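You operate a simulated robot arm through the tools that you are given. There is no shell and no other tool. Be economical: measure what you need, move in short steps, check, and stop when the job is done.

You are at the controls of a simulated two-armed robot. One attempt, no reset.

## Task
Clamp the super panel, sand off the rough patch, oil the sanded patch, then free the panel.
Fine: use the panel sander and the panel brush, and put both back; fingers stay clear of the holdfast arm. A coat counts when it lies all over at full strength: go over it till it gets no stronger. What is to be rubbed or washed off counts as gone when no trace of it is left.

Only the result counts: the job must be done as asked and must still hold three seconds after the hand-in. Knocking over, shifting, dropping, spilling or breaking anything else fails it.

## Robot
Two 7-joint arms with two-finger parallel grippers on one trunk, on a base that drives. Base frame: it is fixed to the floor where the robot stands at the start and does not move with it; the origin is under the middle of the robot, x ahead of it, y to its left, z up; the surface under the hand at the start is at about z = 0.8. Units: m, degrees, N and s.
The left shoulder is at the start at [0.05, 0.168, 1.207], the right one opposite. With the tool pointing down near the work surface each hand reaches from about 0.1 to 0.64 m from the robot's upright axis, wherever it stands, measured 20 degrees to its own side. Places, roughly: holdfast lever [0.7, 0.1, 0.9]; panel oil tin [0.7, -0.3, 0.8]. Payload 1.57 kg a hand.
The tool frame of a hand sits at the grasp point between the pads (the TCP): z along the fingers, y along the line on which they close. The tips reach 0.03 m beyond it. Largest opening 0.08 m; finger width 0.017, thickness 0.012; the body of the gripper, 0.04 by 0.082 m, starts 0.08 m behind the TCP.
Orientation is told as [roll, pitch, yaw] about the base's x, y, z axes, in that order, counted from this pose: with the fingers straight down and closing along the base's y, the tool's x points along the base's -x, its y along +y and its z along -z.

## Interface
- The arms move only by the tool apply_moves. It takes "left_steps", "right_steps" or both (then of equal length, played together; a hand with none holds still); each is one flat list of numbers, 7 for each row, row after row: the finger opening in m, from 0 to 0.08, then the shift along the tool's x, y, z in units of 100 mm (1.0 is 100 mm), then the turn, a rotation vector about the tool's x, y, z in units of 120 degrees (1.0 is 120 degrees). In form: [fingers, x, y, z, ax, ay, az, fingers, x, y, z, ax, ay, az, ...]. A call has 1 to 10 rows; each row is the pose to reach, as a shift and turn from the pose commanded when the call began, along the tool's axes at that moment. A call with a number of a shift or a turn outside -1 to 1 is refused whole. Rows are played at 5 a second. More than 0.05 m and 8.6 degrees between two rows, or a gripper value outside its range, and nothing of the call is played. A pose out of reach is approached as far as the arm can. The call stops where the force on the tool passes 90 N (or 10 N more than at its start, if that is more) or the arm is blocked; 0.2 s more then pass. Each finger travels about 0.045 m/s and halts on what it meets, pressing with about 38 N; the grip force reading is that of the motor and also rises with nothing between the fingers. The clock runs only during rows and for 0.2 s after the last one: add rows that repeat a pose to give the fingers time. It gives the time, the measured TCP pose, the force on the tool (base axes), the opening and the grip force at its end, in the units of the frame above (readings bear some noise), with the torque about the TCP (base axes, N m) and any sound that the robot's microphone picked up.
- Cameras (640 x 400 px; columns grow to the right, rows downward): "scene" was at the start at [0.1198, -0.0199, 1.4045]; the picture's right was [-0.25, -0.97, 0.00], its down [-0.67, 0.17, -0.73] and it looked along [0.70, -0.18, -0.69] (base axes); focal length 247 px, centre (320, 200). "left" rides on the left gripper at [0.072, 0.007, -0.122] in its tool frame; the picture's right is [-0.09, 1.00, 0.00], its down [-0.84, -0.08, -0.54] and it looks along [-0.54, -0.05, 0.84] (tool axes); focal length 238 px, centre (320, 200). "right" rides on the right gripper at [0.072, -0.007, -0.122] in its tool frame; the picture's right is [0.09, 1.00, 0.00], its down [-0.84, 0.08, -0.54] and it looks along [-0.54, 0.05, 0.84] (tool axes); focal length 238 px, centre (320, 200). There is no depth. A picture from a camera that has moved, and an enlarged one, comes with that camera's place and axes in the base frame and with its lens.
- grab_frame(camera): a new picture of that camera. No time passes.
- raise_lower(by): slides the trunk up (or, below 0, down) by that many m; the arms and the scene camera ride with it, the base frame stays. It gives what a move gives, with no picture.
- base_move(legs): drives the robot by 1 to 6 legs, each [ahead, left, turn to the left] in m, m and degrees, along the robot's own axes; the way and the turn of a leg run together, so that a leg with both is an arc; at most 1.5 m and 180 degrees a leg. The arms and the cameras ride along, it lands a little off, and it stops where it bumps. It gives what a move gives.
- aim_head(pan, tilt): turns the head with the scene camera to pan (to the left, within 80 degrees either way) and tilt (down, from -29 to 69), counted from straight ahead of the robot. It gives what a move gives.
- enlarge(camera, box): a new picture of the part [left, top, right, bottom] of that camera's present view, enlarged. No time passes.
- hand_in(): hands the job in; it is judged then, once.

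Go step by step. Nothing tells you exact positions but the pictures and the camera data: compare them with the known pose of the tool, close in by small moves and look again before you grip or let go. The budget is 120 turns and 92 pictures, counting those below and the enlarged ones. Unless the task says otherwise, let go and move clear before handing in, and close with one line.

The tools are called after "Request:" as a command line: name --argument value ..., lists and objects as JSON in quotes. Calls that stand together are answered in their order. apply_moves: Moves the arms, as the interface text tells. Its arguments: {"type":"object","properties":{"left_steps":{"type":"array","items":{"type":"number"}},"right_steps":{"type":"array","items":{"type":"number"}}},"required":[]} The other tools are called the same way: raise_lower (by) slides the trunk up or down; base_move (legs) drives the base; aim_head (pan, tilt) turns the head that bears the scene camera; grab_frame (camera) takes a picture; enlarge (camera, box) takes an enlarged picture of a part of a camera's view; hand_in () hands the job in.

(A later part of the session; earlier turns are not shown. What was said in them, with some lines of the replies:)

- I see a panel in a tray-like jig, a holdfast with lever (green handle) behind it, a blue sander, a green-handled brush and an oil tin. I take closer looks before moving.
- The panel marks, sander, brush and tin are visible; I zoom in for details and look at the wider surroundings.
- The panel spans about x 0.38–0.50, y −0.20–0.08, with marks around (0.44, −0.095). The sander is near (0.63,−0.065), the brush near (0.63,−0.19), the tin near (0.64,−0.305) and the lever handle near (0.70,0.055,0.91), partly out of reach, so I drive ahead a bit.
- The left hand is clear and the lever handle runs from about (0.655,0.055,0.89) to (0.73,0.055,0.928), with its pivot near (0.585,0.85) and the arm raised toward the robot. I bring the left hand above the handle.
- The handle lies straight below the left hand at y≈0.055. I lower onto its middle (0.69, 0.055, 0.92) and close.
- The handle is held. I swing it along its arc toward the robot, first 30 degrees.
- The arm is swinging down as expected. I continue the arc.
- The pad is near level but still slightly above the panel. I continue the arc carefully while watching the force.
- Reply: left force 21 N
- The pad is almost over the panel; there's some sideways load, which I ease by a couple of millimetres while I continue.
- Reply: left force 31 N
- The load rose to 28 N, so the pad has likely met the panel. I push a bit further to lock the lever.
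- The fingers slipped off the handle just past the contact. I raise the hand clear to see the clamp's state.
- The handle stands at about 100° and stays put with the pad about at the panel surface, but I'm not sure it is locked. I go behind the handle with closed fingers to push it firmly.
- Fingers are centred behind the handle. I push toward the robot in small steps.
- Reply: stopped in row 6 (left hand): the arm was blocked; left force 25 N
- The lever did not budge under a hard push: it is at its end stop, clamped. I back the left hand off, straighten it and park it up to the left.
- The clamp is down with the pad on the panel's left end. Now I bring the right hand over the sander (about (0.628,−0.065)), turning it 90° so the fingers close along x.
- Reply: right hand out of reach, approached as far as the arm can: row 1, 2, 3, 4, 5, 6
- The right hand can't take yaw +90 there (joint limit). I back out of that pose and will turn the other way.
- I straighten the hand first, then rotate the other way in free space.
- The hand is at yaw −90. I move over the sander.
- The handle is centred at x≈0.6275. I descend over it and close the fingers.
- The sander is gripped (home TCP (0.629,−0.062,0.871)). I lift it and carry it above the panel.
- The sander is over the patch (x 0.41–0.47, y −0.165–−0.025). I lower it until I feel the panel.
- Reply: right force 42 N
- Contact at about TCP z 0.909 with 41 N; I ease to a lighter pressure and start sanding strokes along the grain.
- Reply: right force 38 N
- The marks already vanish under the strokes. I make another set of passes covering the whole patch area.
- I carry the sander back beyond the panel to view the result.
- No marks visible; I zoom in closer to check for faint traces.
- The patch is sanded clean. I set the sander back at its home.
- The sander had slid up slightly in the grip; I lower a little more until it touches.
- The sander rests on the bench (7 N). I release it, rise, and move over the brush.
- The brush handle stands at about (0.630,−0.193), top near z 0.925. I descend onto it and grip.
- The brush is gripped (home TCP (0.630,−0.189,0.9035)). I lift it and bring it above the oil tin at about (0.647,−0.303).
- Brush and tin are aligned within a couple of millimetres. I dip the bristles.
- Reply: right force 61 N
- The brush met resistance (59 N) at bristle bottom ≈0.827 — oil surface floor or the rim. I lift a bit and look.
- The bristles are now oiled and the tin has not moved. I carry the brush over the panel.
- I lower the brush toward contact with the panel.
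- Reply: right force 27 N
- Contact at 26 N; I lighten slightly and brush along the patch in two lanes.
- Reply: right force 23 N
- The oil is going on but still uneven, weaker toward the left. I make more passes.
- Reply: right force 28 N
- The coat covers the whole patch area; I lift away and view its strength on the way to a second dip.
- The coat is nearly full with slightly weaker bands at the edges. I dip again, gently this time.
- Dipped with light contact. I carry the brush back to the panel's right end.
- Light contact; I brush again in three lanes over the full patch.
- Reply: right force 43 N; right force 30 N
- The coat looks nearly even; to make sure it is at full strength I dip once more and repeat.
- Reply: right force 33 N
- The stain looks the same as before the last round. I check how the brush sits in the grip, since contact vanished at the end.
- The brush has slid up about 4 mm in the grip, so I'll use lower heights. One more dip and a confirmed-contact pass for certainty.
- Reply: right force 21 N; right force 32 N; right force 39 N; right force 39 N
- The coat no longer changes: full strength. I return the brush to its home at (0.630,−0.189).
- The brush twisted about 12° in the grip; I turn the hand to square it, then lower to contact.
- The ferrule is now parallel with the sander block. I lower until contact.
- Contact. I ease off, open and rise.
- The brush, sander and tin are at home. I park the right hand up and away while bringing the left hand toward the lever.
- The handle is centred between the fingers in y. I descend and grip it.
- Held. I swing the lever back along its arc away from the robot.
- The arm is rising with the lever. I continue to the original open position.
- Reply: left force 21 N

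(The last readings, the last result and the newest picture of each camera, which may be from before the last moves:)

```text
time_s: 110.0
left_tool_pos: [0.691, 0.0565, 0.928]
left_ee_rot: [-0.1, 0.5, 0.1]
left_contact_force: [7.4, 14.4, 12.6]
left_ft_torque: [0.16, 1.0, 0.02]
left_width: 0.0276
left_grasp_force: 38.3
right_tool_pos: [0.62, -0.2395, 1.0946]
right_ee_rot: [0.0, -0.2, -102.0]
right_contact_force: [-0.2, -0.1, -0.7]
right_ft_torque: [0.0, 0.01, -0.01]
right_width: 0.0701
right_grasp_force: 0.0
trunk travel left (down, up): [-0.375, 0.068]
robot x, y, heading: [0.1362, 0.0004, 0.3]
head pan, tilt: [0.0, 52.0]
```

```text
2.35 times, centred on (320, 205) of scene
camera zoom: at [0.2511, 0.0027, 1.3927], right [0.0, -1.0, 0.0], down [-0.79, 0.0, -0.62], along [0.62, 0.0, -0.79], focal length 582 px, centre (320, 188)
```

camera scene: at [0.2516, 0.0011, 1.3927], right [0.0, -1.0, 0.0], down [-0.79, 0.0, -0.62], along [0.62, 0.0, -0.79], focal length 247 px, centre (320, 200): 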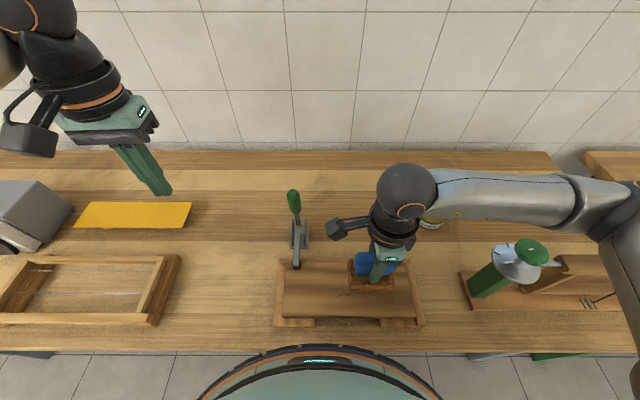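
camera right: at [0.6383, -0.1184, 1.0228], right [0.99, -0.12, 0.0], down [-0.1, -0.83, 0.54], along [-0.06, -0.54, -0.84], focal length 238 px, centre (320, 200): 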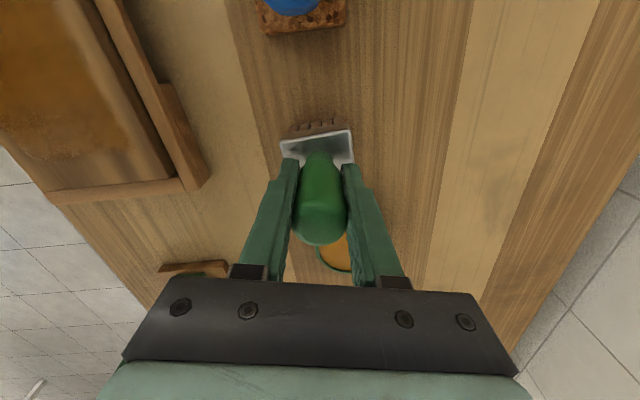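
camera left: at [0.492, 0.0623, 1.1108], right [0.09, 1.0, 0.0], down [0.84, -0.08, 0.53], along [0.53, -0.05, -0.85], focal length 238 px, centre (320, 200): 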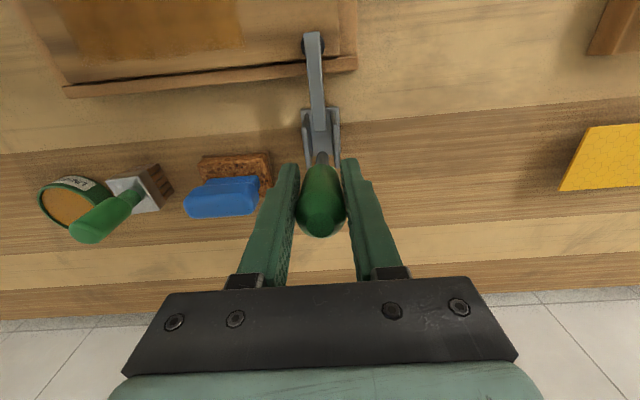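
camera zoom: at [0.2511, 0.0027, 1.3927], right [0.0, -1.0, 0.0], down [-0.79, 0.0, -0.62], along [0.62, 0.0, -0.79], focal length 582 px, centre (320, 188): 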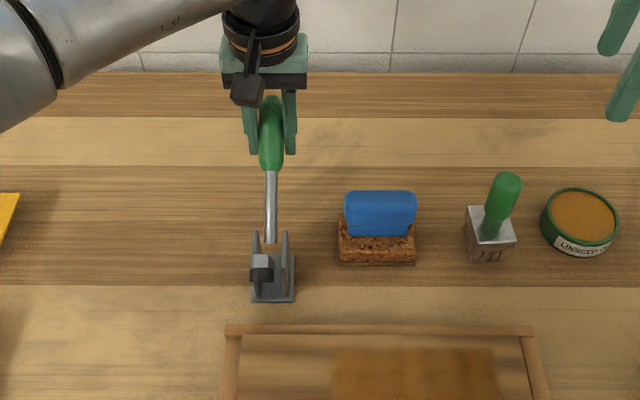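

The lever is about at its open position. A final few degrees, then I release and rise.

Request:
apply_moves --left_steps '[0.0, -0.03, 0, 0.05, 0, 0, 0, 0.0, -0.03, 0, 0.05, 0, 0, 0, 0.06, -0.03, 0, 0.05, 0, 0, 0, 0.06, -0.03, 0, 0.05, 0, 0, 0, 0.06, -0.03, 0, 0.05, 0, 0, 0, 0.06, -0.03, 0, 0.05, 0, 0, 0, 0.06, -0.03, 0, -0.2, 0, 0, 0, 0.06, -0.03, 0, -0.6, 0, 0, 0, 0.06, -0.03, 0, -0.95, 0, 0, 0]'

Request:
apply_moves --left_steps '[0.06, 0.1, 0.3, -0.3, 0, 0, 0, 0.06, 0.3, 0.6, -0.6, 0, 0, 0, 0.06, 0.6, 0.9, -0.8, 0, 0, 0, 0.06, 0.9, 1.0, -1.0, 0, 0, 0]'

Request:
grab_frame --camera "scene"

Request:
enlarge --camera "scene" --box '[260, 150, 460, 340]'

```text
time_s: 112.0
left_tool_pos: [0.6927, 0.0539, 1.0234]
left_ee_rot: [0.0, 0.6, 0.0]
left_contact_force: [-0.5, 0.1, -0.6]
left_ft_torque: [0.01, -0.02, 0.05]
left_width: 0.06
left_grasp_force: 0.1
right_tool_pos: [0.62, -0.2398, 1.0942]
right_ee_rot: [0.0, 0.1, -102.0]
right_contact_force: [-1.0, -1.0, 0.5]
right_ft_torque: [0.01, -0.01, 0.01]
right_width: 0.07
right_grasp_force: 0.2
trunk travel left (down, up): [-0.375, 0.068]
robot x, y, heading: [0.1389, 0.0004, 0.2]
head pan, tilt: [0.0, 52.0]
```

```text
time_s: 113.0
left_tool_pos: [0.6058, 0.1551, 1.1253]
left_ee_rot: [0.0, 0.7, -0.1]
left_contact_force: [0.6, -0.4, 0.3]
left_ft_torque: [0.0, -0.01, -0.03]
left_width: 0.0599
left_grasp_force: 0.0
right_tool_pos: [0.6193, -0.2402, 1.0936]
right_ee_rot: [0.0, 0.0, -102.0]
right_contact_force: [0.3, 0.0, 0.3]
right_ft_torque: [-0.02, 0.01, -0.01]
right_width: 0.0698
right_grasp_force: 0.0
trunk travel left (down, up): [-0.375, 0.068]
robot x, y, heading: [0.1358, -0.0006, 0.1]
head pan, tilt: [0.0, 52.0]
```

```text
20 pictures are left
camera scene: at [0.251, 0.001, 1.3927], right [0.0, -1.0, 0.0], down [-0.79, 0.0, -0.62], along [0.62, 0.0, -0.79], focal length 247 px, centre (320, 200)
```

scene: 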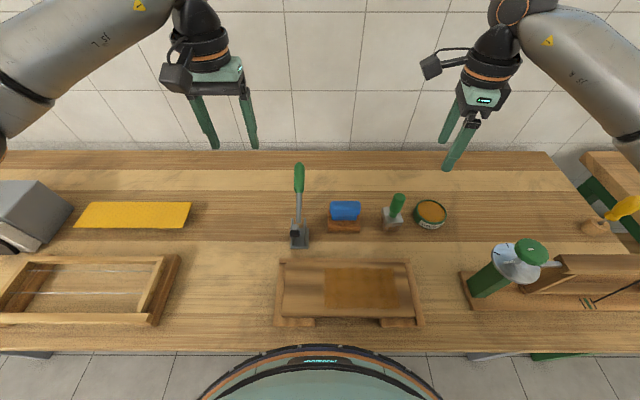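

```text
2.11 times, centred on (360, 245) of scene
camera zoom: at [0.251, 0.001, 1.3927], right [0.0, -1.0, 0.0], down [-0.79, 0.0, -0.62], along [0.62, 0.0, -0.79], focal length 520 px, centre (236, 105)
```

zoom: 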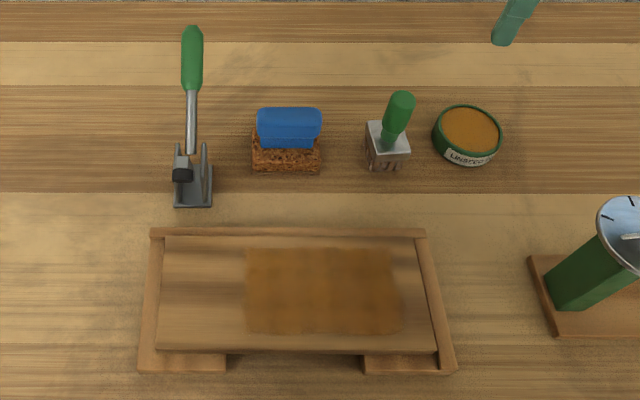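

Everything is back as at the start, the patch is sanded and evenly oiled, and the lever is open with both hands clear. I hand in.

Request:
hand_in

```text
The job is handed in.
```

The job is handed in. I clamped the panel, sanded off the rough patch until no trace showed, and oiled it until the coat got no stronger. The lever is open again, and the sander and brush are back in their places.
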